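You operate a simulated robot arm through the tools that you are given. There is no shell and no other tool.

You run a simulated robot arm. Do the job below in one go: nothing can be reset, and whatever is moved stays where it is left.

TASK
Take what the white tag names out of the white carton and close it.
Fine: stand it on the long carton; lay the tag in the white carton; both flaps down. Set down upright: what you pick out.

It is judged by the outcome, as a careful person would: the job done as asked, and still so three seconds after it is handed in. It fails if anything else is knocked over, pushed out of place, dropped, spilled or broken.

THE ROBOT
A 7-joint arm with a two-finger parallel gripper, fixed in place. Base frame: the origin is on the floor under the middle of its stand, x ahead of it, y to its left, z up; the work surface is at about z = 815. Readings come in mm, rad, newtons and seconds.
It reaches about 910 mm from its shoulder. Its first joint turns from -2.897 to 2.897 rad. Payload 3.43 kg.
Tool frame: the origin (TCP) lies between the finger pads and is the grasp point; the fingertips stand 30 mm ahead of it; z points along the fingers, y is the line along which they close. The gripper opens to 94 mm. The fingers are 28 mm wide and 10 mm thick; the gripper's body (50 by 96 mm) begins 55 mm behind the TCP.
Orientation is that of the tool frame in the base frame, as a unit quaternion [x, y, z, w]. With the fingers straight down and closing along the base's y, the tool's x points along the base's -x, its y along +y and its z along -z.

THE INTERFACE
- The arm moves only by the tool step_arm. Its argument "motion" is a list of rows, each a list of 6 numbers: the shift along the tool's x, y, z in units of 30 mm (1.0 is 30 mm), then the turn, a rotation vector about the tool's x, y, z in units of 4 degrees (1.0 is 4 degrees). In form: [[tx, ty, tz, rx, ry, rz], ...]. A call has 1 to 20 rows; each row shifts and turns the commanded pose from where the row before left it, along the tool's axes as they then stand. "jaw" is the gripper command, from -1 (fully open) to 1 (shut), values between in proportion, set as the call begins (left out, the last holds). A call with a number of a shift or a turn outside -1 to 1 is refused whole. Rows are played at 5 a second. More than 50 mm and 0.15 rad between two rows, or a gripper value outside its range, and nothing of the call is played. Where a pose cannot be reached the arm comes as near as it can. A force on the tool above 40 N (or 10 N above the force at the start of the call, whichever is more), or a blocked arm, ends the call early, and 0.2 s more pass. Each finger travels about 45 mm/s and halts on what it meets, pressing with about 39 N; the grip force reading is that of the motor and also rises with nothing between the fingers. The clock runs only during rows and for 0.2 s after the last one: add rows that do not move to give the fingers time. The reply holds the time, the measured pose of the TCP, the force on the tool along the base axes, the opening and the grip force, in the units named above and with some noise, with the torque about the TCP (base axes, N m) and any sound that the robot's microphone picked up.
- Cameras (640 x 400 px; columns grow to the right, rows downward): "scene" is fixed at [51.5, -498.5, 1579.5]; the picture's right is [0.08, -1.00, 0.00], its down [-0.75, -0.06, -0.66] and it looks along [0.66, 0.06, -0.75] (base axes); focal length 357 px, centre (320, 200). "wrist" rides on the gripper at [76, 14, -102] in the tool frame; the picture's right is [-0.18, 0.98, 0.00], its down [-0.75, -0.14, -0.64] and it looks along [-0.63, -0.12, 0.77] (tool axes); focal length 243 px, centre (320, 200). There is no depth. A picture from a camera that has moved, and an enlarged one, comes with that camera's place and axes in the base frame and with its lens.
- grab_frame(camera): a new picture of that camera. It takes no simulated time.
- lift_body(by): slides the trunk up (or, below 0, down) by that many mm; the arm rides with it, the base frame stays. It gives what a move gives, with no picture.
- inspect(camera, box): a new picture of the part [left, top, right, bottom] of that camera's present view, enlarged. It takes no simulated time.
- sign_off(): hands the job in; it is judged then, once.

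Places have to be worked out from the pictures, the camera data and where the tool is seen. Open the gripper and draw the arm clear of the work before you hand the job in, unless the task says otherwise.

The tools are called after "Request:" as name(argument=value, ...) on one line, values as JSON. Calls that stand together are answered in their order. step_arm: Moves the arm, as the interface text tells. Its arguments: {"type":"object","properties":{"motion":{"type":"array","items":{"type":"array","items":{"type":"number"}}},"jaw":{"type":"number"}},"required":["motion"]} The other tools are called the same way: lift_body (by) moves the trunk up or down; grab_frame (camera) takes a picture; inspect (camera, box) takes an enlarged picture of a part of a camera's view; sign_off () hands the job in.

At the start:

```text
clock: 0.0
position: [563.0, -335.9, 1220.8]
tcp_rot: [-0.001, 1.0, 0.001, 0.0]
ft_force: [-0.1, -1.1, -0.3]
wrist_torque: [0.0, -0.03, 0.01]
gripper_width: 94.0
grip_force: 0.0
trunk travel left (down, up): [-425.0, 185.0]
```

scene: 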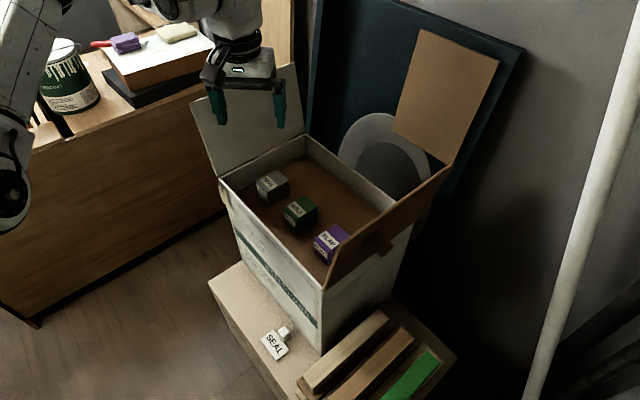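
wrist: 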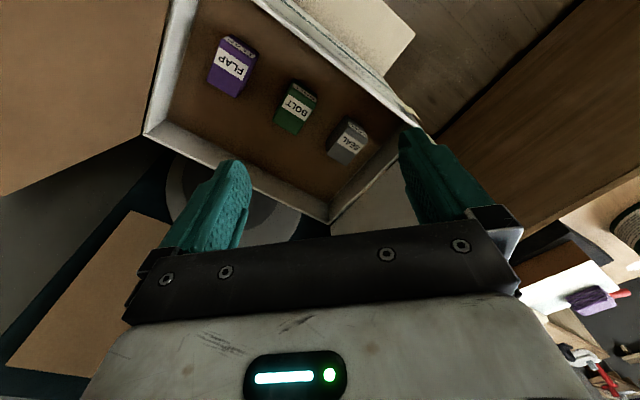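

I start by looking closely at the scene: the tag seems to read "SEAL", and three boxes (SEAL, BOLT, FLAP) lie in the white carton. I'll enlarge parts of the view to see details.

Request:
inspect(camera="scene", box=[190, 50, 510, 250])

Request:
inspect(camera="scene", box=[200, 240, 456, 400])

Request:
inspect(camera="wrist", box=[130, 0, 450, 200])

Request:
inspect(camera="scene", box=[0, 0, 320, 200])

```text
2.00 times, centred on (350, 150) of scene
camera zoom: at [51.5, -498.5, 1579.5], right [0.08, -1.0, 0.0], down [-0.75, -0.06, -0.66], along [0.66, 0.06, -0.75], focal length 714 px, centre (260, 300)
```

zoom: 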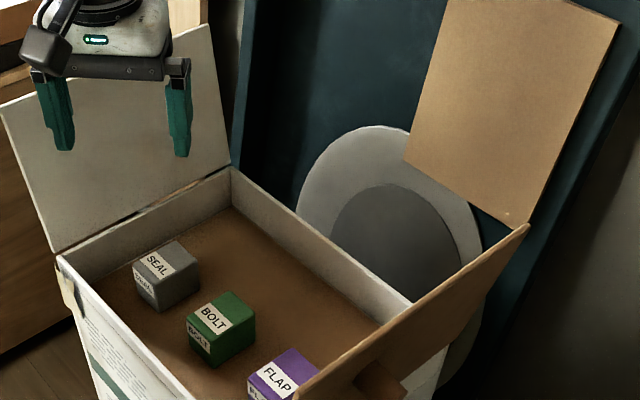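

```text
2.50 times, centred on (328, 320) of scene
camera zoom: at [51.5, -498.5, 1579.5], right [0.08, -1.0, 0.0], down [-0.75, -0.06, -0.66], along [0.66, 0.06, -0.75], focal length 892 px, centre (300, -100)
```

zoom: 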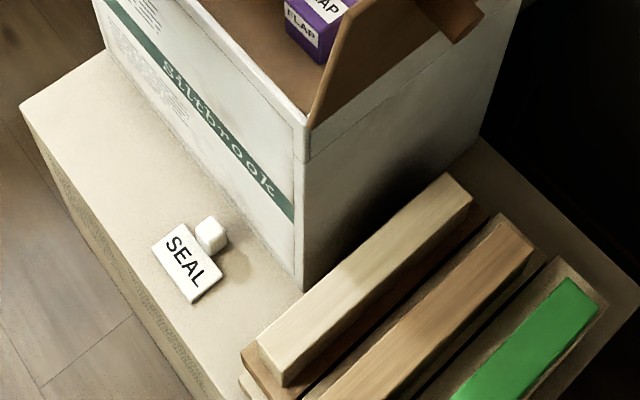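

```text
2.00 times, centred on (290, 100) of wrist
camera zoom: at [486.3, -322.1, 1321.9], right [0.18, 0.98, 0.0], down [0.75, -0.14, 0.64], along [0.63, -0.12, -0.77], focal length 485 px, centre (380, 400)
```

zoom: 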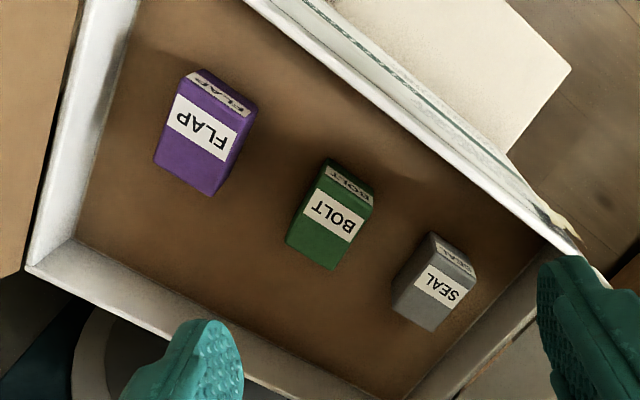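

```text
2.00 times, centred on (160, 100) of scene
camera zoom: at [51.5, -498.5, 1579.5], right [0.08, -1.0, 0.0], down [-0.75, -0.06, -0.66], along [0.66, 0.06, -0.75], focal length 714 px, centre (640, 400)
```

zoom: 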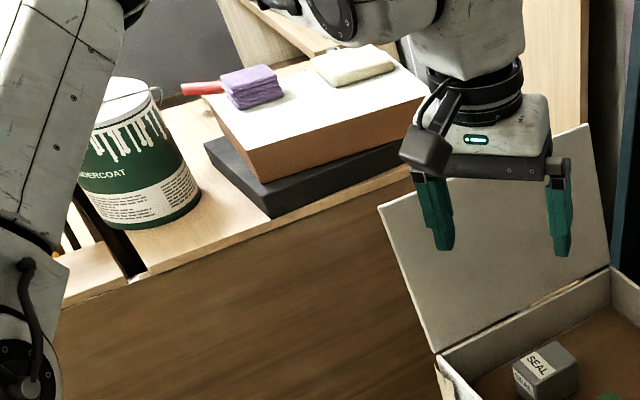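

The tag reads "SEAL", so the grey SEAL block is the one to take out. The carton seems turned about 45°, with a white flap on the far-left side and a brown one on the right. I draw the hand up and back (clear of everything) to get a second viewpoint on the tag, the long bars and the flaps.

Request:
step_arm(motion=[[0.85, -0.25, -0.45, 0, 0, 0], [0.85, -0.25, -0.45, 0, 0, 0], [0.85, -0.25, -0.45, 0, 0, 0], [0.85, -0.25, -0.45, 0, 0, 0], [0.85, -0.25, -0.45, 0, 0, 0], [0.85, -0.25, -0.45, 0, 0, 0], [0.85, -0.25, -0.45, 0, 0, 0], [0, 0, 0, 0, 0, 0]], jaw=-1)

Request:
grab_frame(camera="wrist")

Request:
grab_frame(camera="scene")

```text
clock: 1.8
position: [388.5, -389.0, 1312.4]
tcp_rot: [-0.001, 1.0, 0.002, -0.009]
ft_force: [-0.2, -0.6, -0.7]
wrist_torque: [-0.03, -0.02, -0.02]
gripper_width: 94.0
grip_force: 0.0
trunk travel left (down, up): [-425.0, 185.0]
```

```text
taken
camera wrist: at [312.2, -376.1, 1415.5], right [0.18, 0.98, 0.0], down [0.76, -0.14, 0.63], along [0.62, -0.11, -0.78], focal length 243 px, centre (320, 200)
```

wrist: 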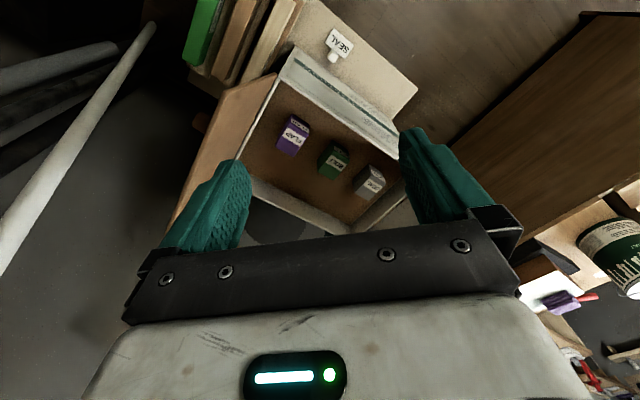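

```text
taken
```

scene: 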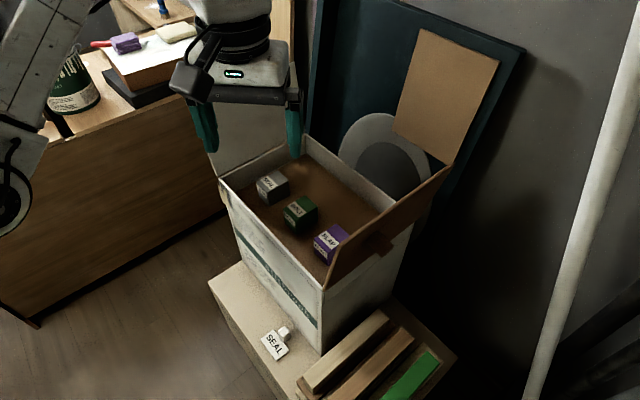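

Now the wrist view shows the tag, bars and carton together. I enlarge it to measure points.

Request:
inspect(camera="wrist", box=[170, 0, 430, 162])

Request:
inspect(camera="wrist", box=[160, 100, 420, 262])

Request:
inspect(camera="scene", box=[280, 290, 480, 400])

Request:
inspect(camera="scene", box=[300, 20, 540, 180])

```text
2.46 times, centred on (300, 81) of wrist
camera zoom: at [312.2, -376.1, 1415.5], right [0.18, 0.98, 0.0], down [0.76, -0.14, 0.63], along [0.62, -0.11, -0.78], focal length 597 px, centre (369, 493)
```

zoom: 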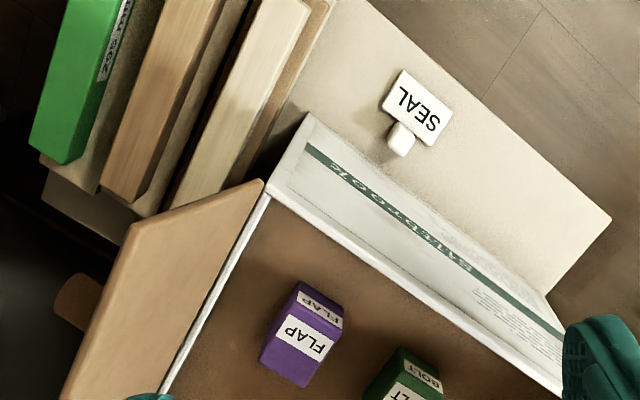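

```text
2.46 times, centred on (290, 181) of wrist
camera zoom: at [312.2, -376.1, 1415.5], right [0.18, 0.98, 0.0], down [0.76, -0.14, 0.63], along [0.62, -0.11, -0.78], focal length 597 px, centre (394, 247)
```

zoom: 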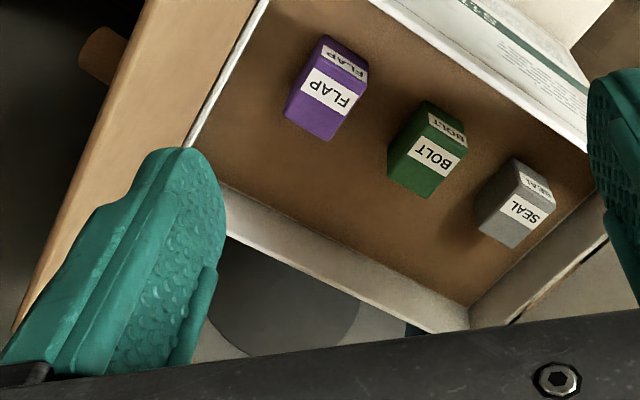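

```text
3.20 times, centred on (380, 345) of scene
camera zoom: at [51.5, -498.5, 1579.5], right [0.08, -1.0, 0.0], down [-0.75, -0.06, -0.66], along [0.66, 0.06, -0.75], focal length 1142 px, centre (128, -264)
```

zoom: 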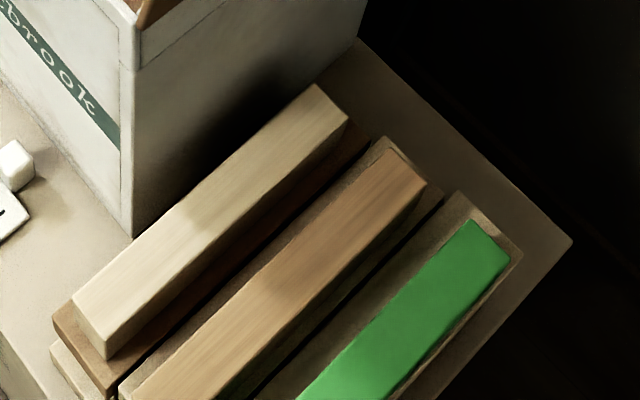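

```text
2.50 times, centred on (420, 100) of scene
camera zoom: at [51.5, -498.5, 1579.5], right [0.08, -1.0, 0.0], down [-0.75, -0.06, -0.66], along [0.66, 0.06, -0.75], focal length 892 px, centre (70, 450)
```

zoom: 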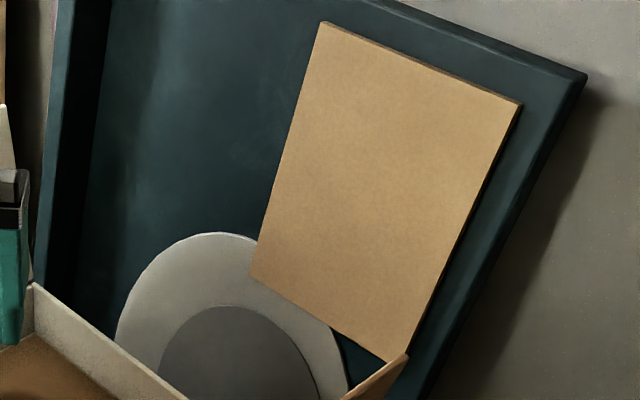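

The tag triangulates to about (429, -325, 474), so the beige plinth is far lower than 815, and the carton is tall with its rim near z≈880. I move slightly right and forward to get a cleaner view of the rim corners, the flaps and the long bars.

Request:
step_arm(motion=[[-0.7, -0.9, -0.3, 0, 0, 0], [-0.7, -0.9, -0.3, 0, 0, 0], [-0.7, -0.9, -0.3, 0, 0, 0], [-0.4, -0.9, 0, 0, 0, 0], [0, 0, 0, 0, 0, 0]])

Request:
grab_frame(camera="wrist")

Request:
inspect(camera="wrist", box=[180, 0, 500, 200])

Request:
inspect(camera="wrist", box=[80, 0, 400, 200])

```text
clock: 3.0
position: [460.3, -497.1, 1341.9]
tcp_rot: [-0.001, 1.0, 0.001, 0.0]
ft_force: [-0.5, 0.1, 0.0]
wrist_torque: [0.03, -0.01, 0.03]
gripper_width: 94.2
grip_force: 0.1
trunk travel left (down, up): [-425.0, 185.0]
```

```text
taken
camera wrist: at [383.4, -482.8, 1444.4], right [0.18, 0.98, 0.0], down [0.75, -0.14, 0.64], along [0.63, -0.12, -0.77], focal length 243 px, centre (320, 200)
```

wrist: 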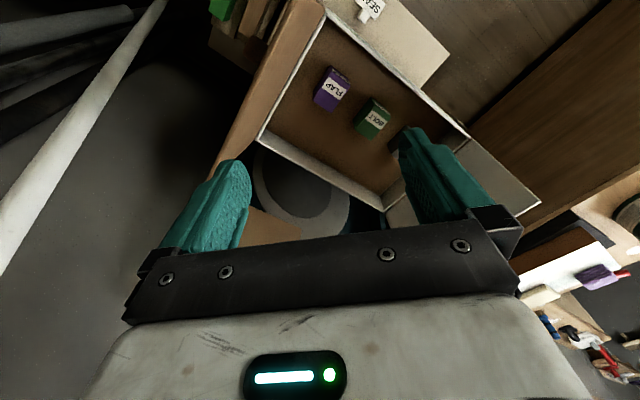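

```text
2.00 times, centred on (340, 100) of wrist
camera zoom: at [383.4, -482.8, 1444.4], right [0.18, 0.98, 0.0], down [0.75, -0.14, 0.64], along [0.63, -0.12, -0.77], focal length 485 px, centre (280, 400)
```

zoom: 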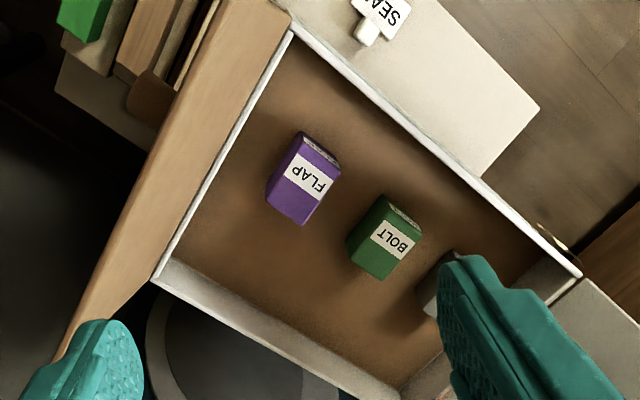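

```text
2.00 times, centred on (240, 100) of wrist
camera zoom: at [383.4, -482.8, 1444.4], right [0.18, 0.98, 0.0], down [0.75, -0.14, 0.64], along [0.63, -0.12, -0.77], focal length 485 px, centre (480, 400)
```

zoom: 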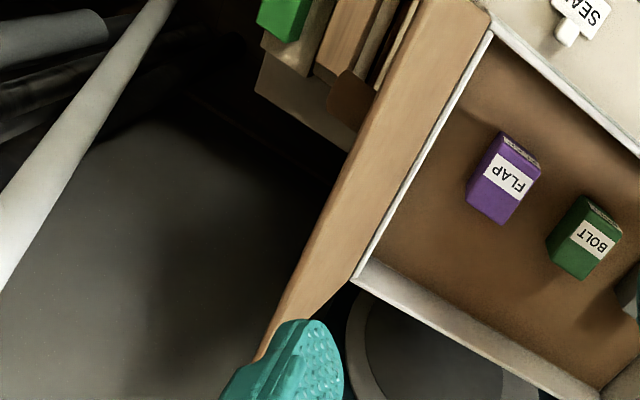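

Rim corners come out consistently at z≈885: about (407,-474), (710,-167), (927,-381), (625,-691), i.e. a 432×306 mm carton turned 45°. I zoom on the flaps and long items in the scene view.

Request:
inspect(camera="scene", box=[310, 150, 470, 250])

Request:
inspect(camera="scene", box=[310, 220, 470, 320])

Request:
inspect(camera="scene", box=[180, 60, 340, 160])

Request:
inspect(camera="scene", box=[240, 310, 384, 400])

Request:
inspect(camera="wrist", box=[180, 0, 308, 80])

```text
4.00 times, centred on (390, 200) of scene
camera zoom: at [51.5, -498.5, 1579.5], right [0.08, -1.0, 0.0], down [-0.75, -0.06, -0.66], along [0.66, 0.06, -0.75], focal length 1428 px, centre (40, 200)
```

zoom: 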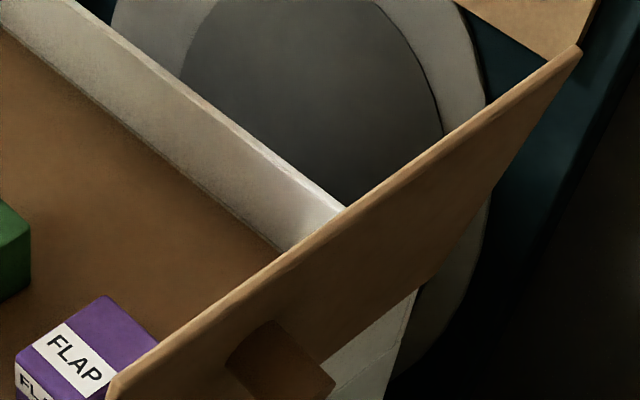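

```text
4.00 times, centred on (390, 270) of scene
camera zoom: at [51.5, -498.5, 1579.5], right [0.08, -1.0, 0.0], down [-0.75, -0.06, -0.66], along [0.66, 0.06, -0.75], focal length 1428 px, centre (40, -80)
```

zoom: 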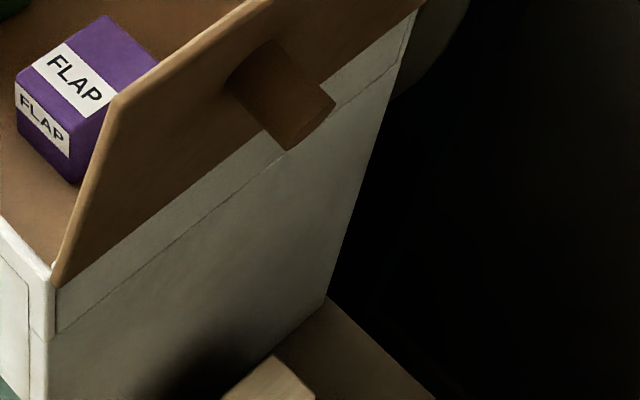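

```text
4.00 times, centred on (260, 110) of scene
camera zoom: at [51.5, -498.5, 1579.5], right [0.08, -1.0, 0.0], down [-0.75, -0.06, -0.66], along [0.66, 0.06, -0.75], focal length 1428 px, centre (560, 560)
```

zoom: 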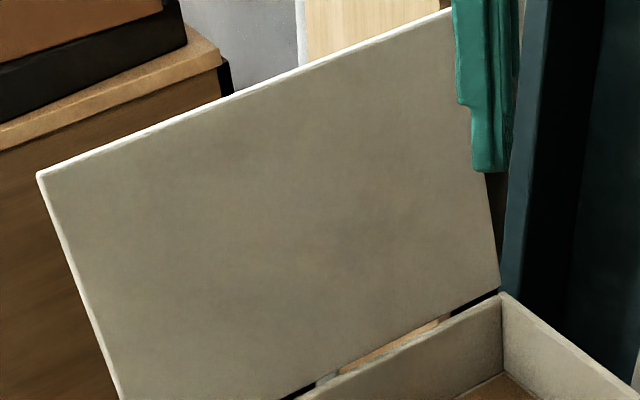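

```text
4.44 times, centred on (312, 355) of scene
camera zoom: at [51.5, -498.5, 1579.5], right [0.08, -1.0, 0.0], down [-0.75, -0.06, -0.66], along [0.66, 0.06, -0.75], focal length 1586 px, centre (356, -489)
```

zoom: 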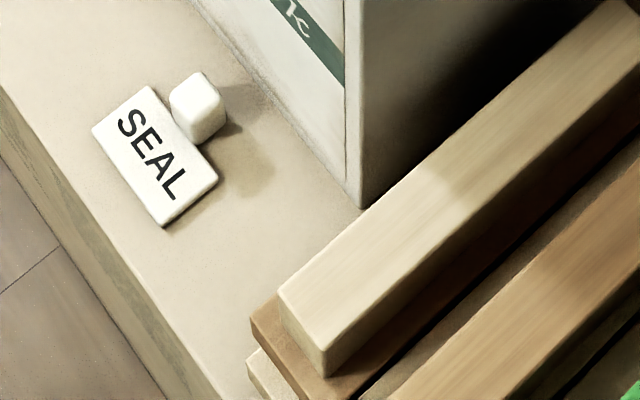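

```text
5.00 times, centred on (244, 40) of wrist
camera zoom: at [383.4, -482.8, 1444.4], right [0.18, 0.98, 0.0], down [0.75, -0.14, 0.64], along [0.63, -0.12, -0.77], focal length 1213 px, centre (700, 1000)
```

zoom: 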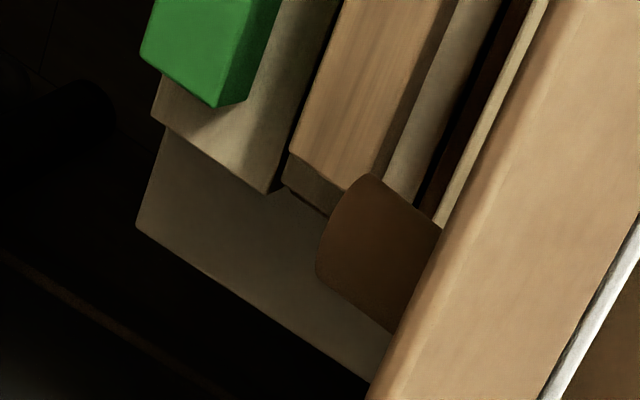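

The brown flap stands about 11° outward with a peg on its outer face; the white flap leans about 7° outward, both ≈ 230 mm long. I need a close look at the long items to learn which is the "long carton", so I back off to the right and come down in front of them.

Request:
step_arm(motion=[[0.9, -0.6, 0, 0, 0, 0], [0.9, -0.6, 0, 0, 0, 0], [0.9, -0.6, 0, 0, 0, 0], [0.9, -0.6, 0, 0, 0, 0], [0.9, -0.6, 0, 0, 0, 0], [0.9, -0.6, 0, 0, 0, 0], [0.9, -0.6, 0, 0, 0, 0], [0, 0, 1, 0, 0, 0], [0, 0, 1, 0, 0, 0], [0, 0, 1, 0, 0, 0], [0, 0, 1, 0, 0, 0], [0, 0, 1, 0, 0, 0], [0, 0, 1, 0, 0, 0], [0, 0, 1, 0, 0, 0], [0, 0, 1, 0, 0, 0], [0, 0, 0, 0, 0, 0]])

Request:
grab_frame(camera="wrist")

Request:
grab_frame(camera="scene")

```text
clock: 6.4
position: [270.5, -622.4, 1101.4]
tcp_rot: [0.0, 1.0, 0.0, 0.0]
ft_force: [-0.5, -0.1, 1.0]
wrist_torque: [0.0, 0.01, 0.01]
gripper_width: 94.0
grip_force: 0.3
trunk travel left (down, up): [-425.0, 185.0]
```

```text
taken
camera wrist: at [193.2, -608.8, 1203.3], right [0.18, 0.98, 0.0], down [0.75, -0.14, 0.64], along [0.63, -0.12, -0.77], focal length 243 px, centre (320, 200)
```

wrist: 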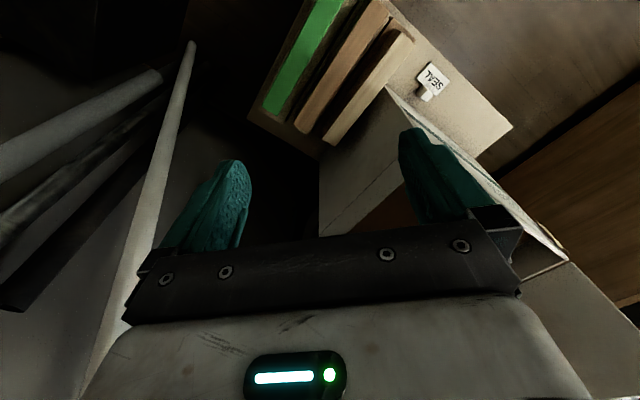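

```text
taken
```

scene: 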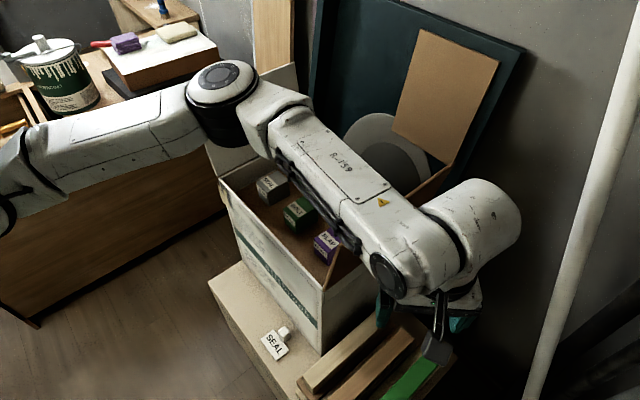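

The arm's forearm now passes above the carton, so I stay high here. I enlarge the view of the long items.

Request:
inspect(camera="wrist", box=[240, 0, 432, 120])

Request:
inspect(camera="wrist", box=[380, 40, 524, 130])

Request:
inspect(camera="scene", box=[0, 30, 240, 180])

```text
3.33 times, centred on (336, 60) of wrist
camera zoom: at [193.2, -608.8, 1203.3], right [0.18, 0.98, 0.0], down [0.75, -0.14, 0.64], along [0.63, -0.12, -0.77], focal length 809 px, centre (267, 667)
```

zoom: 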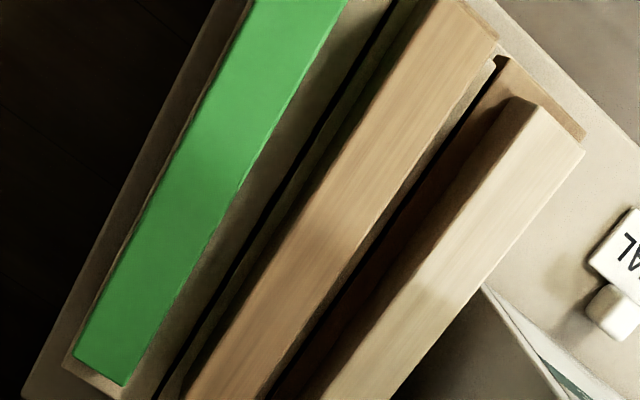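

```text
4.44 times, centred on (452, 85) of wrist
camera zoom: at [193.2, -608.8, 1203.3], right [0.18, 0.98, 0.0], down [0.75, -0.14, 0.64], along [0.63, -0.12, -0.77], focal length 1078 px, centre (-267, 711)
```

zoom: 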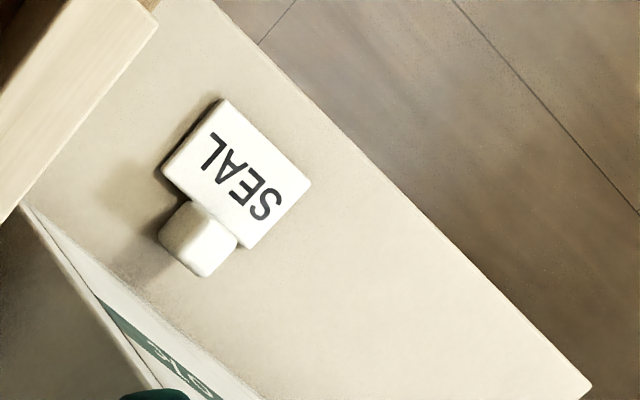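

```text
2.67 times, centred on (120, 105) of scene
camera zoom: at [51.5, -498.5, 1579.5], right [0.08, -1.0, 0.0], down [-0.75, -0.06, -0.66], along [0.66, 0.06, -0.75], focal length 952 px, centre (853, 453)
```

zoom: 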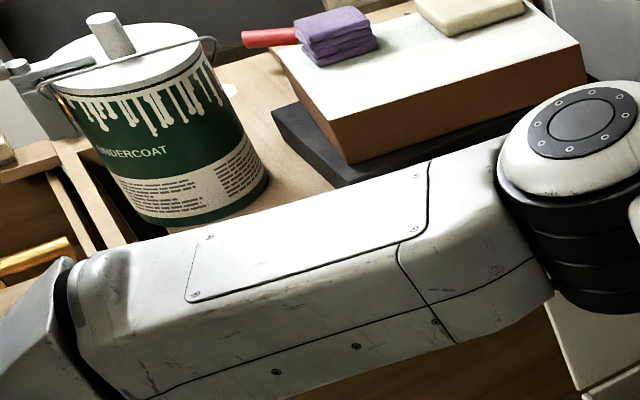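

The three long bars look like wood strips on bases; I am not yet sure which thing is "the long carton", so I survey the workbench on the left too. First up and back the way I came, then across to the left at height.

Request:
step_arm(motion=[[0, 0, -1, 0, 0, 0], [0, 0, -1, 0, 0, 0], [0, 0, -1, 0, 0, 0], [0, 0, -1, 0, 0, 0], [0, 0, -1, 0, 0, 0], [0, 0, -1, 0, 0, 0], [0, 0, -1, 0, 0, 0], [0, 0, -1, 0, 0, 0], [-0.3, 1, 0, 0, 0, 0], [-0.3, 1, 0, 0, 0, 0], [-0.3, 1, 0, 0, 0, 0], [-0.3, 1, 0, 0, 0, 0], [-0.3, 1, 0, 0, 0, 0], [-0.3, 1, 0, 0, 0, 0], [-0.3, 1, 0, 0, 0, 0], [-0.3, 1, 0, 0, 0, 0], [0, 1, 0, 0, 0, 0], [0, 1, 0, 0, 0, 0], [0, 1, 0, 0, 0, 0], [0, 1, 0, 0, 0, 0]])

Request:
step_arm(motion=[[0, 1, 0, 0, 0, 0], [0, 1, 0, 0, 0, 0], [0, 1, 0, 0, 0, 0], [0, 1, 0, 0, 0, 0], [0, 1, 0, 0, 0, 0], [0, 1, 0, 0, 0, 0], [0, 1, 0, 0, 0, 0], [0, 1, 0, 0, 0, 0], [0, 1, 0, 0, 0, 0], [0, 0, 0, 0, 0, 0]])

Request:
grab_frame(camera="wrist")

Request:
grab_frame(camera="scene")

```text
clock: 10.6
position: [342.2, -260.4, 1341.9]
tcp_rot: [-0.001, 1.0, 0.001, 0.001]
ft_force: [-0.2, -0.4, -0.3]
wrist_torque: [0.03, 0.02, 0.0]
gripper_width: 94.1
grip_force: 0.0
trunk travel left (down, up): [-425.0, 185.0]
```

```text
clock: 11.8
position: [342.0, -120.5, 1341.9]
tcp_rot: [-0.003, 1.0, -0.006, -0.003]
ft_force: [-2.4, -44.0, -4.6]
wrist_torque: [2.43, -0.06, -0.11]
gripper_width: 68.6
grip_force: 0.1
trunk travel left (down, up): [-425.0, 185.0]
stopped in row 6: the force on the tool passed its limit at 157 N (the readings are from after the stop); the commanded pose is now the measured one
```

```text
taken
camera wrist: at [266.3, -105.5, 1444.8], right [0.18, 0.98, -0.01], down [0.76, -0.13, 0.64], along [0.63, -0.12, -0.77], focal length 243 px, centre (320, 200)
```

wrist: 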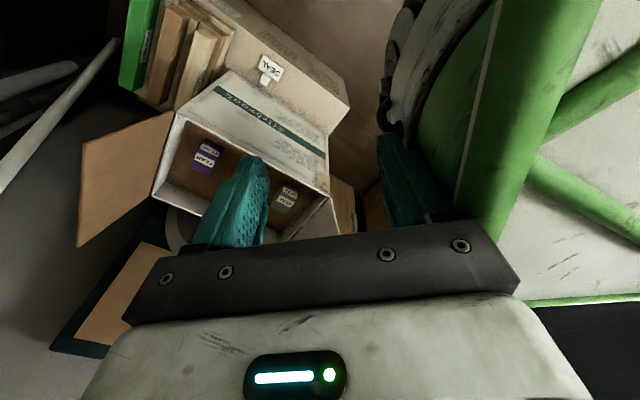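

```text
taken
```

scene: 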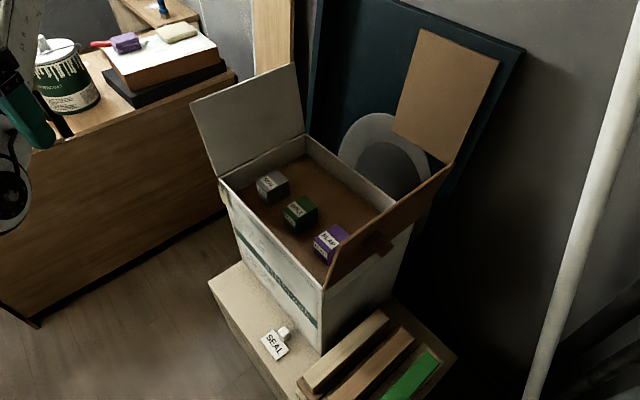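

The left finger bumped the robot's own green stand/column on the left; nothing else seems moved. I back off to the right straight away.

Request:
step_arm(motion=[[0, -0.7, 0, 0, 0, 0], [0, -0.8, 0, 0, 0, 0], [0, -0.8, 0, 0, 0, 0], [0, -0.8, 0, 0, 0, 0], [0, 0, 0, 0, 0, 0]], jaw=-1)

Request:
grab_frame(camera="wrist")

Request:
inspect(camera="wrist", box=[60, 0, 380, 200])

```text
clock: 13.0
position: [345.0, -212.8, 1344.8]
tcp_rot: [-0.003, 1.0, -0.006, -0.001]
ft_force: [0.3, -0.6, 0.0]
wrist_torque: [0.0, 0.01, 0.01]
gripper_width: 93.7
grip_force: 0.0
trunk travel left (down, up): [-425.0, 185.0]
```

```text
taken
camera wrist: at [268.0, -198.0, 1446.2], right [0.18, 0.98, -0.01], down [0.76, -0.13, 0.64], along [0.63, -0.12, -0.77], focal length 243 px, centre (320, 200)
```

wrist: 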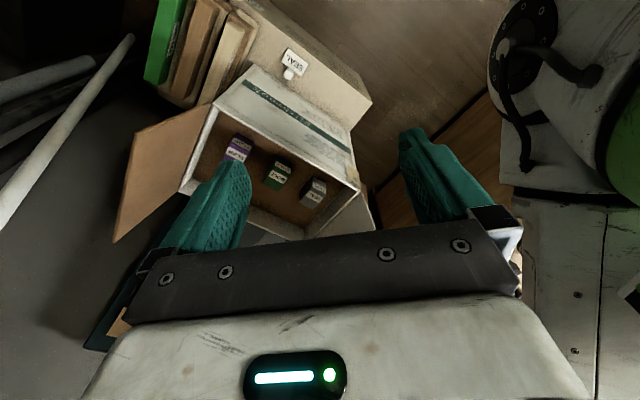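

```text
2.00 times, centred on (220, 100) of wrist
camera zoom: at [268.0, -198.0, 1446.2], right [0.18, 0.98, -0.01], down [0.76, -0.13, 0.64], along [0.63, -0.12, -0.77], focal length 485 px, centre (520, 400)
```

zoom: 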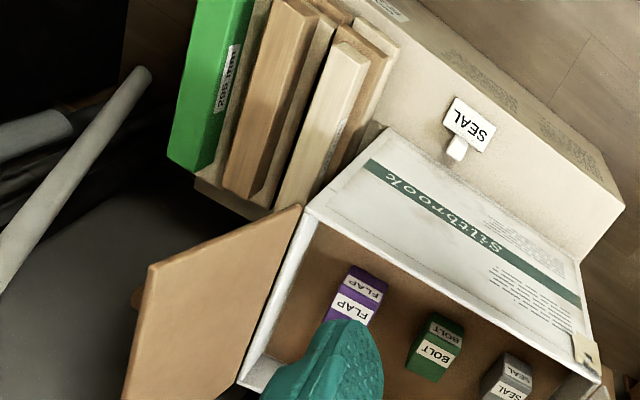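

From here the beige base shows printed text and a label on its side — it is itself a long cardboard carton. I zoom in on it and on the bars to be sure.

Request:
inspect(camera="wrist", box=[140, 0, 268, 80])

Request:
inspect(camera="wrist", box=[230, 0, 390, 100])

Request:
inspect(camera="wrist", box=[200, 110, 392, 230])

```text
5.00 times, centred on (204, 40) of wrist
camera zoom: at [268.0, -198.0, 1446.2], right [0.18, 0.98, -0.01], down [0.76, -0.13, 0.64], along [0.63, -0.12, -0.77], focal length 1213 px, centre (900, 1000)
```

zoom: 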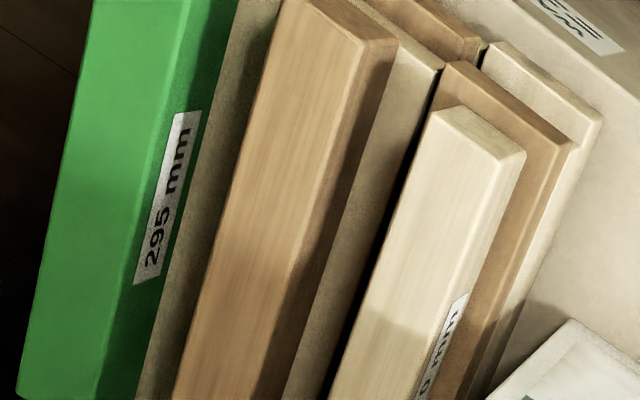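

```text
4.00 times, centred on (310, 50) of wrist
camera zoom: at [268.0, -198.0, 1446.2], right [0.18, 0.98, -0.01], down [0.76, -0.13, 0.64], along [0.63, -0.12, -0.77], focal length 970 px, centre (360, 800)
```

zoom: 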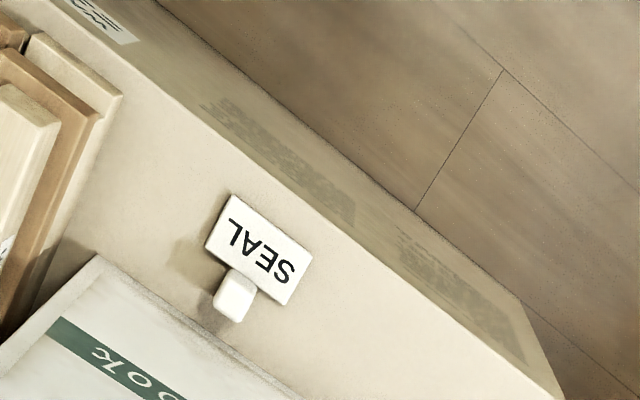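

```text
3.33 times, centred on (296, 170) of wrist
camera zoom: at [268.0, -198.0, 1446.2], right [0.18, 0.98, -0.01], down [0.76, -0.13, 0.64], along [0.63, -0.12, -0.77], focal length 809 px, centre (400, 300)
```

zoom: 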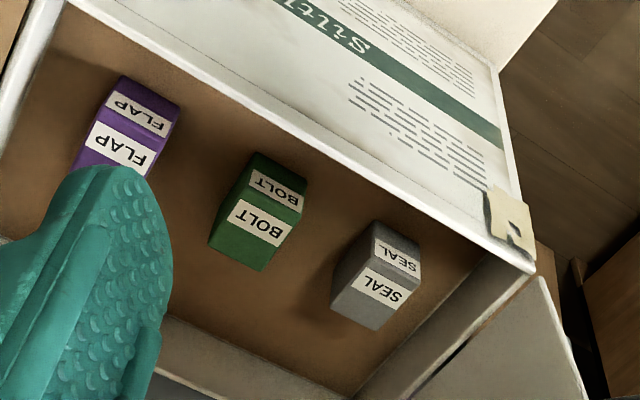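

The bars carry "295 mm"-type labels (wood spacers), and the beige printed box under everything is the long carton (top z≈470); its free strip beside the tag can take the block. Next I move over the carton to view the SEAL block closely and judge its size and yaw.

Request:
step_arm(motion=[[-0.94, -0.4, 0, 0, 0, 0], [-0.94, -0.4, 0, 0, 0, 0], [-0.94, -0.4, 0, 0, 0, 0], [-0.94, -0.4, 0, 0, 0, 0], [-0.94, -0.4, 0, 0, 0, 0], [-0.94, -0.4, 0, 0, 0, 0], [-0.94, -0.4, 0, 0, 0, 0], [-0.94, -0.4, 0, 0, 0, 0], [-0.94, -0.4, 0, 0, 0, 0], [0, 0, 0.98, 0, 0, 0], [0, 0, 0.98, 0, 0, 0], [0, 0, 0.98, 0, 0, 0], [0, 0, 0.98, 0, 0, 0], [0, 0, 0.98, 0, 0, 0], [0, 0, 0.98, 0, 0, 0], [0, 0, 0.98, 0, 0, 0], [0, 0, 0.98, 0, 0, 0], [0, 0, 0.98, 0, 0, 0], [0, 0, 0, 0, 0, 0]])

Request:
grab_frame(camera="wrist")

Request:
grab_frame(camera="scene")

```text
clock: 17.0
position: [597.3, -319.0, 1078.9]
tcp_rot: [-0.003, 1.0, -0.005, -0.002]
ft_force: [1.1, -0.2, -0.3]
wrist_torque: [0.01, -0.04, -0.01]
gripper_width: 94.3
grip_force: 0.0
trunk travel left (down, up): [-425.0, 185.0]
```

```text
taken
camera wrist: at [521.0, -304.4, 1181.4], right [0.18, 0.98, -0.01], down [0.76, -0.13, 0.64], along [0.63, -0.12, -0.77], focal length 243 px, centre (320, 200)
```

wrist: 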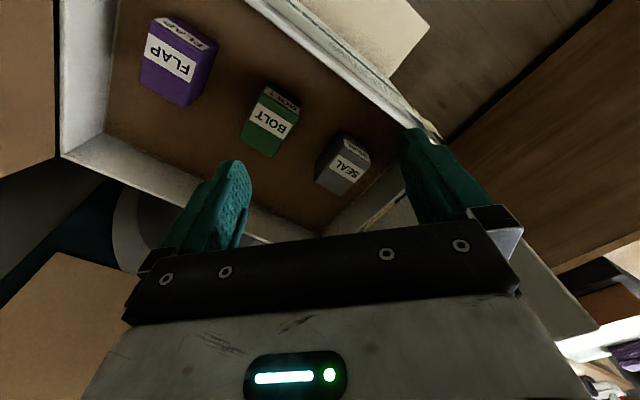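

```text
taken
```

scene: 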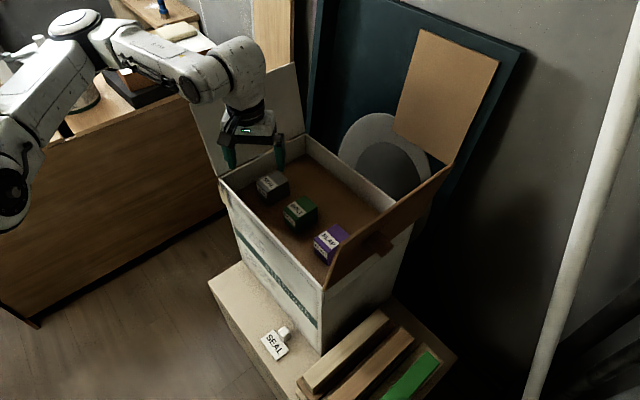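

Request:
inspect(camera="wrist", box=[220, 60, 412, 180])

Request:
inspect(camera="wrist", box=[300, 120, 396, 210])

Request:
inspect(camera="scene", box=[210, 130, 338, 210])

```text
3.33 times, centred on (316, 120) of wrist
camera zoom: at [521.0, -304.4, 1181.4], right [0.18, 0.98, -0.01], down [0.76, -0.13, 0.64], along [0.63, -0.12, -0.77], focal length 809 px, centre (333, 467)
```

zoom: 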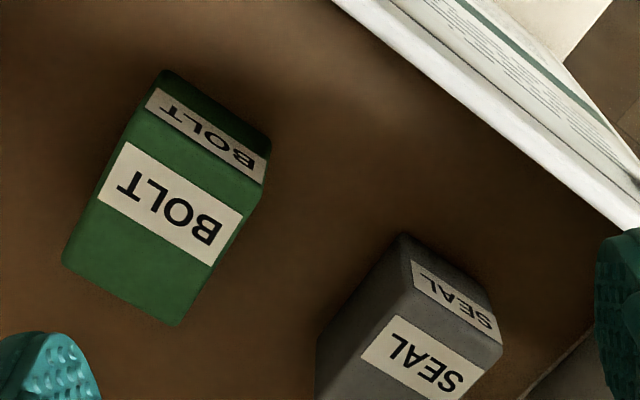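

```text
4.44 times, centred on (348, 165) of wrist
camera zoom: at [521.0, -304.4, 1181.4], right [0.18, 0.98, -0.01], down [0.76, -0.13, 0.64], along [0.63, -0.12, -0.77], focal length 1078 px, centre (196, 356)
```

zoom: 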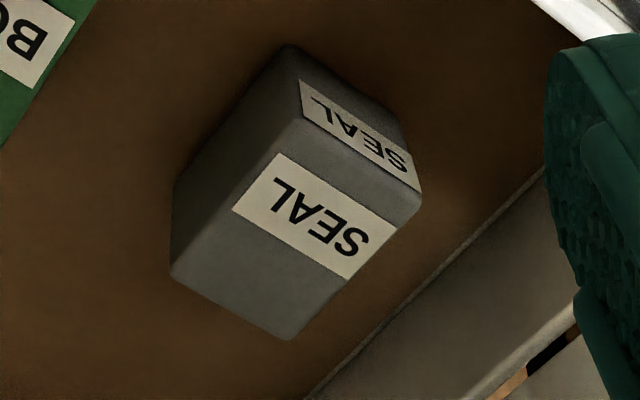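

```text
5.00 times, centred on (274, 170) of scene
camera zoom: at [51.5, -498.5, 1579.5], right [0.08, -1.0, 0.0], down [-0.75, -0.06, -0.66], along [0.66, 0.06, -0.75], focal length 1785 px, centre (550, 350)
```

zoom: 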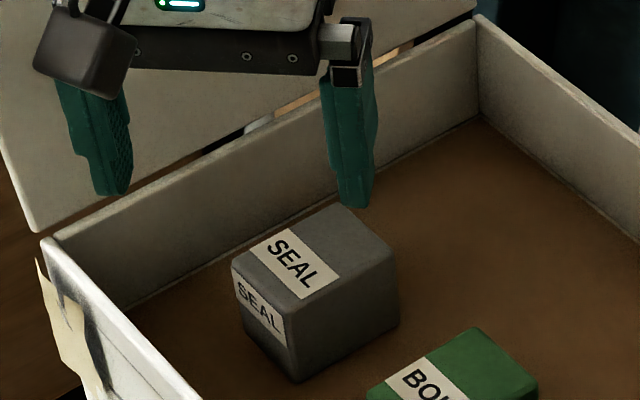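

The block's top corners triangulate to about (688,-304), (727,-263), (768,-314), (734,-352) at z≈870, floor ≈816: so roughly 57×67×55 mm, turned 45°, centre ≈ (729,-309). I rotate the hand 45° so that the fingers close along the 57 mm side, parallel to the carton's long axis, then move above the block.

Request:
step_arm(motion=[[0, 0, 0, 0, 0, 0.95], [0, 0, 0, 0, 0, 0.95], [0, 0, 0, 0, 0, 0.95], [0, 0, 0, 0, 0, 0.95], [0, 0, 0, 0, 0, 0.95], [0, 0, 0, 0, 0, 0.95], [0, 0, 0, 0, 0, 0.95], [0, 0, 0, 0, 0, 0.95], [0, 0, 0, 0, 0, 0.95], [0, 0, 0, 0, 0, 0.95], [0, 0, 0, 0, 0, 0.95], [0, 0, 0, 0, 0, 0.95], [0, 0, 0, 0, 0, 0]])

Request:
grab_frame(camera="wrist")

```text
clock: 19.8
position: [597.9, -320.4, 1079.9]
tcp_rot: [0.386, 0.922, -0.005, 0.0]
ft_force: [-1.0, 0.0, -0.1]
wrist_torque: [-0.04, -0.01, -0.01]
gripper_width: 93.8
grip_force: 0.1
trunk travel left (down, up): [-425.0, 185.0]
```

```text
taken
camera wrist: at [553.5, -256.1, 1180.8], right [0.83, 0.56, -0.01], down [0.43, -0.63, 0.65], along [0.36, -0.54, -0.76], focal length 243 px, centre (320, 200)
```

wrist: 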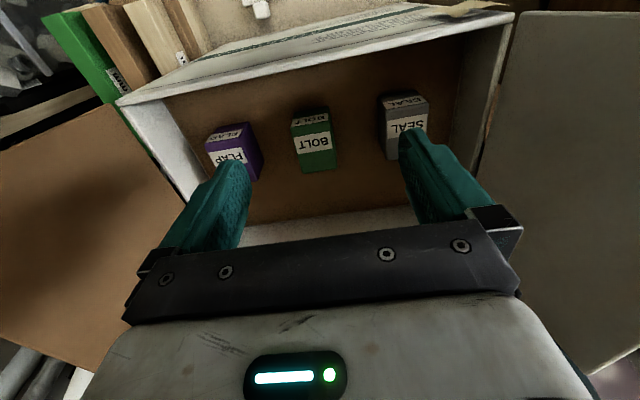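

Hand is now at 45° and the projected block position matches the picture (≈ (408,130)). I move above the block at z≈1000.

Request:
step_arm(motion=[[-0.7, 0.845, 0, 0, 0, 0], [-0.7, 0.845, 0, 0, 0, 0], [-0.7, 0.845, 0, 0, 0, 0], [-0.7, 0.845, 0, 0, 0, 0], [0, 0, 0.9, 0, 0, 0], [0, 0, 0.9, 0, 0, 0], [0, 0, 0.9, 0, 0, 0], [0, 0, 0, 0, 0, 0]])

Request:
grab_frame(camera="wrist")

Request:
inspect(camera="scene", box=[190, 50, 350, 210])

```text
clock: 21.6
position: [730.1, -307.3, 996.6]
tcp_rot: [0.385, 0.923, -0.006, 0.001]
ft_force: [0.1, 0.0, -0.2]
wrist_torque: [-0.01, -0.02, 0.02]
gripper_width: 94.0
grip_force: 0.0
trunk travel left (down, up): [-425.0, 185.0]
```

```text
taken
camera wrist: at [685.3, -243.7, 1098.4], right [0.83, 0.56, -0.01], down [0.43, -0.63, 0.65], along [0.36, -0.54, -0.76], focal length 243 px, centre (320, 200)
```

wrist: 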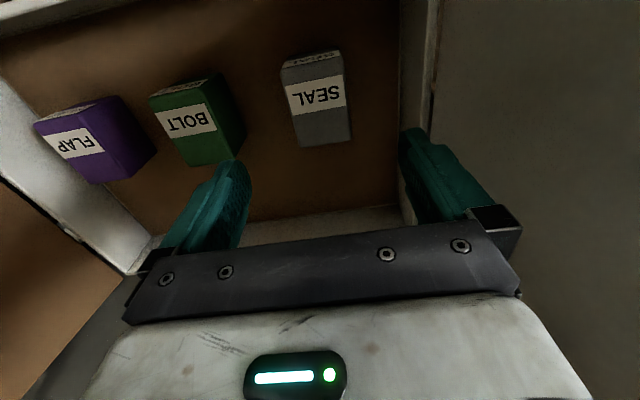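

```text
2.50 times, centred on (270, 130) of scene
camera zoom: at [51.5, -498.5, 1579.5], right [0.08, -1.0, 0.0], down [-0.75, -0.06, -0.66], along [0.66, 0.06, -0.75], focal length 892 px, centre (445, 375)
```

zoom: 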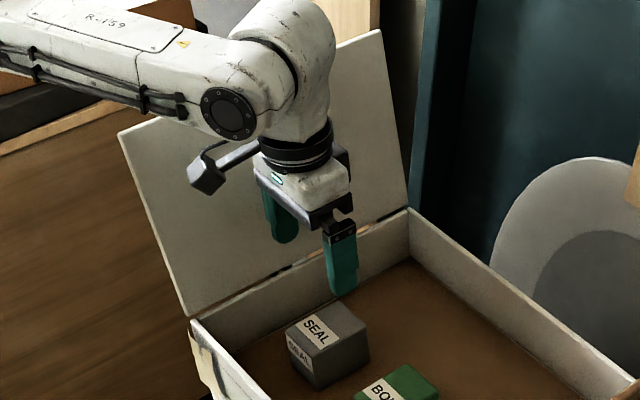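

I zoom in to check the block's alignment with the finger line (the tool axis projects to column 320).

Request:
inspect(camera="wrist", box=[250, 40, 410, 160])

```text
3.33 times, centred on (330, 100) of wrist
camera zoom: at [685.3, -243.7, 1098.4], right [0.83, 0.56, -0.01], down [0.43, -0.63, 0.65], along [0.36, -0.54, -0.76], focal length 809 px, centre (287, 533)
```

zoom: 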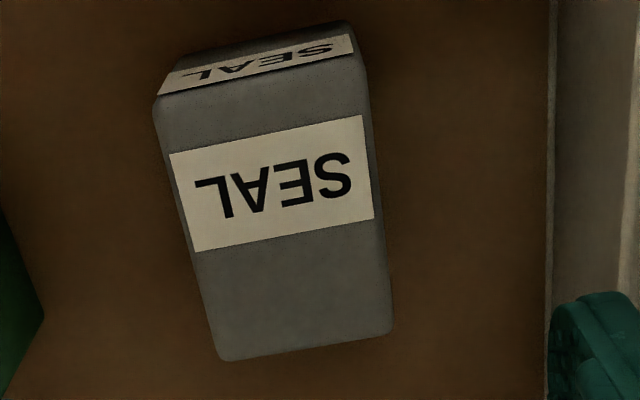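

In the tool frame the block spans x −38…34 and y −28…25 at zero yaw error, so I only need a 2 mm correction. I descend with open fingers to z≈852 (tips about 6 mm above the carton's floor).

Request:
step_arm(motion=[[-0.07, -0.06, 0.8, 0, 0, 0], [0, 0, 0.8, 0, 0, 0], [0, 0, 0.8, 0, 0, 0], [0, 0, 0.8, 0, 0, 0], [0, 0, 0.8, 0, 0, 0], [0, 0, 0.7, 0, 0, 0], [0, 0, 0, 0, 0, 0]])

Request:
grab_frame(camera="wrist")

Request:
inspect(camera="scene", box=[210, 110, 338, 210])

```text
clock: 23.2
position: [728.1, -313.1, 857.2]
tcp_rot: [0.385, 0.923, -0.005, 0.0]
ft_force: [-0.3, 0.3, -1.1]
wrist_torque: [-0.01, 0.01, -0.01]
gripper_width: 94.0
grip_force: 0.1
trunk travel left (down, up): [-425.0, 185.0]
```

```text
taken
camera wrist: at [684.6, -248.6, 958.5], right [0.83, 0.56, -0.01], down [0.43, -0.63, 0.65], along [0.36, -0.54, -0.76], focal length 243 px, centre (320, 200)
```

wrist: 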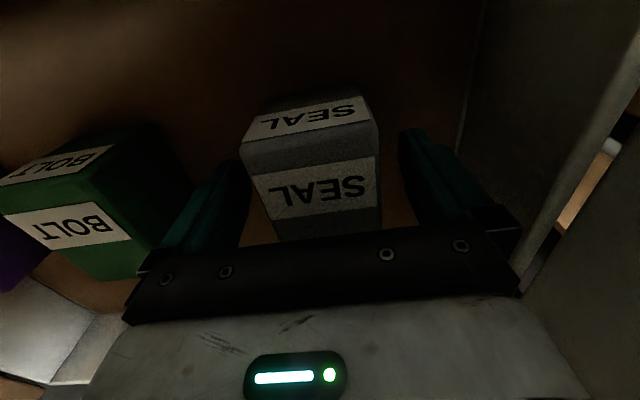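

```text
4.00 times, centred on (274, 160) of scene
camera zoom: at [51.5, -498.5, 1579.5], right [0.08, -1.0, 0.0], down [-0.75, -0.06, -0.66], along [0.66, 0.06, -0.75], focal length 1428 px, centre (504, 360)
```

zoom: 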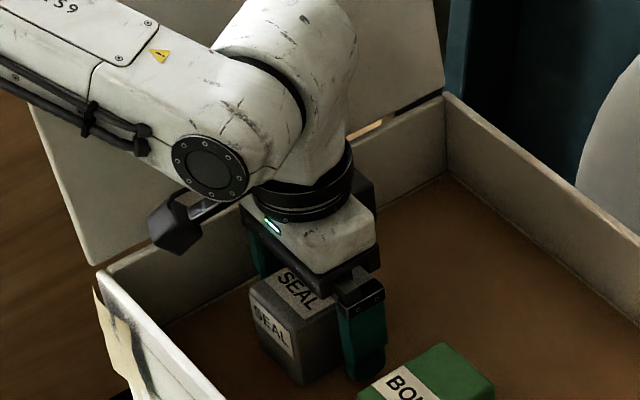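

The block sits between the fingers, clear of BOLT. I lower 5 mm more and close the jaws.

Request:
step_arm(motion=[[0, 0, 0.17, 0, 0, 0], [0, 0, 0, 0, 0, 0]])

Request:
step_arm(motion=[[0, 0, 0, 0, 0, 0], [0, 0, 0, 0, 0, 0], [0, 0, 0, 0, 0, 0], [0, 0, 0, 0, 0, 0], [0, 0, 0, 0, 0, 0]], jaw=1)

```text
clock: 23.8
position: [729.2, -312.3, 851.8]
tcp_rot: [0.385, 0.923, -0.006, 0.001]
ft_force: [1.4, 0.1, 0.2]
wrist_torque: [0.01, 0.0, -0.02]
gripper_width: 93.8
grip_force: 0.0
trunk travel left (down, up): [-425.0, 185.0]
```

```text
clock: 25.0
position: [728.6, -313.4, 851.6]
tcp_rot: [0.385, 0.923, -0.005, 0.0]
ft_force: [0.4, 0.9, 1.0]
wrist_torque: [0.07, -0.04, 0.0]
gripper_width: 58.8
grip_force: 39.0
trunk travel left (down, up): [-425.0, 185.0]
```

Gripped at 58.8 mm width with 39 N. I lift the block straight up 150 mm and check it.

Request:
step_arm(motion=[[0, 0, -0.4, 0, 0, 0], [0, 0, -0.7, 0, 0, 0], [0, 0, -0.8, 0, 0, 0], [0, 0, -0.8, 0, 0, 0], [0, 0, -0.8, 0, 0, 0], [0, 0, -0.8, 0, 0, 0], [0, 0, -0.8, 0, 0, 0], [0, 0, 0, 0, 0, 0]])

Request:
grab_frame(camera="scene")

Request:
grab_frame(camera="wrist")

```text
clock: 26.8
position: [727.3, -312.0, 1004.7]
tcp_rot: [0.386, 0.922, -0.005, 0.001]
ft_force: [-0.1, -0.8, -1.2]
wrist_torque: [-0.02, 0.03, 0.0]
gripper_width: 59.0
grip_force: 39.3
trunk travel left (down, up): [-425.0, 185.0]
```

```text
taken
```

scene: 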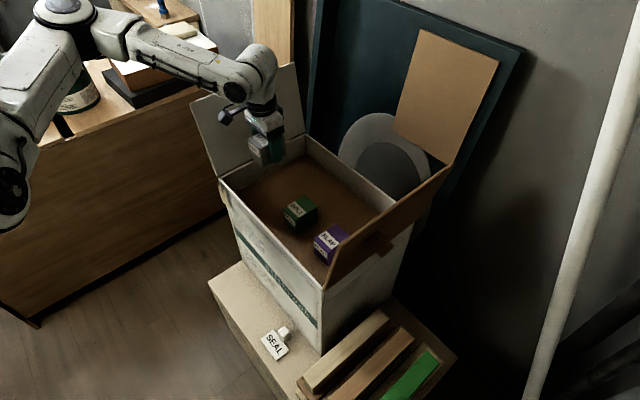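

```text
taken
camera wrist: at [683.7, -247.7, 1106.0], right [0.83, 0.56, -0.01], down [0.43, -0.63, 0.65], along [0.36, -0.54, -0.76], focal length 243 px, centre (320, 200)
```

wrist: 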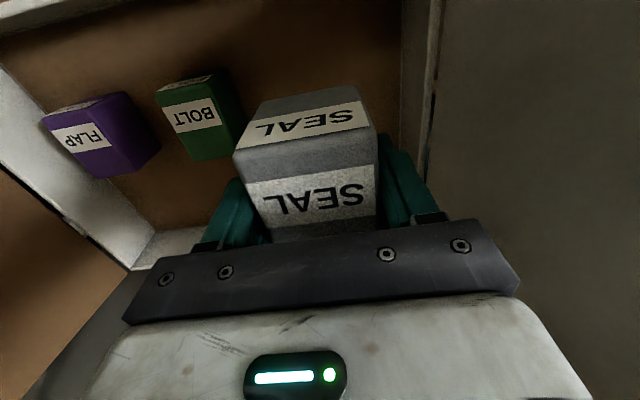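

The block is held level and clear of the rim. I now carry it over the front wall to above the free strip of the long carton, at about (544,-211).

Request:
step_arm(motion=[[0.835, -0.248, 0, 0, 0, 0], [0.835, -0.248, 0, 0, 0, 0], [0.835, -0.248, 0, 0, 0, 0], [0.835, -0.248, 0, 0, 0, 0], [0.835, -0.248, 0, 0, 0, 0], [0.835, -0.248, 0, 0, 0, 0], [0.835, -0.248, 0, 0, 0, 0], [0.835, -0.248, 0, 0, 0, 0], [0, 0, 0, 0, 0, 0]])

Request:
grab_frame(camera="scene")

Request:
grab_frame(camera="wrist")

```text
clock: 28.8
position: [581.8, -233.4, 1003.8]
tcp_rot: [0.385, 0.923, -0.005, 0.001]
ft_force: [-0.4, -0.9, -0.9]
wrist_torque: [-0.01, 0.03, 0.01]
gripper_width: 58.8
grip_force: 39.0
out of reach, approached as far as the arm can: row 7, 8
trunk travel left (down, up): [-425.0, 185.0]
```

```text
taken
```

scene: 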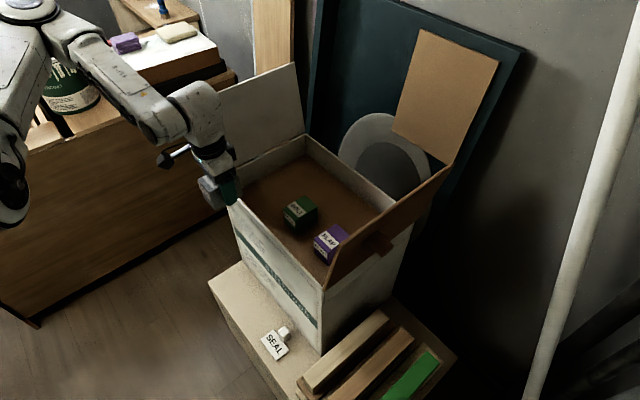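

```text
taken
camera wrist: at [538.5, -168.5, 1104.7], right [0.83, 0.56, -0.01], down [0.43, -0.63, 0.65], along [0.36, -0.54, -0.76], focal length 243 px, centre (320, 200)
```

wrist: 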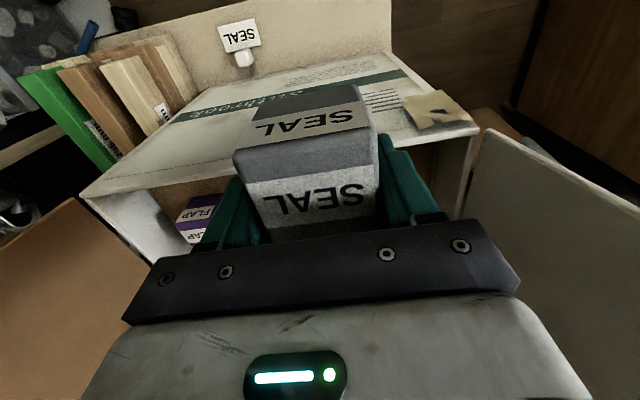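

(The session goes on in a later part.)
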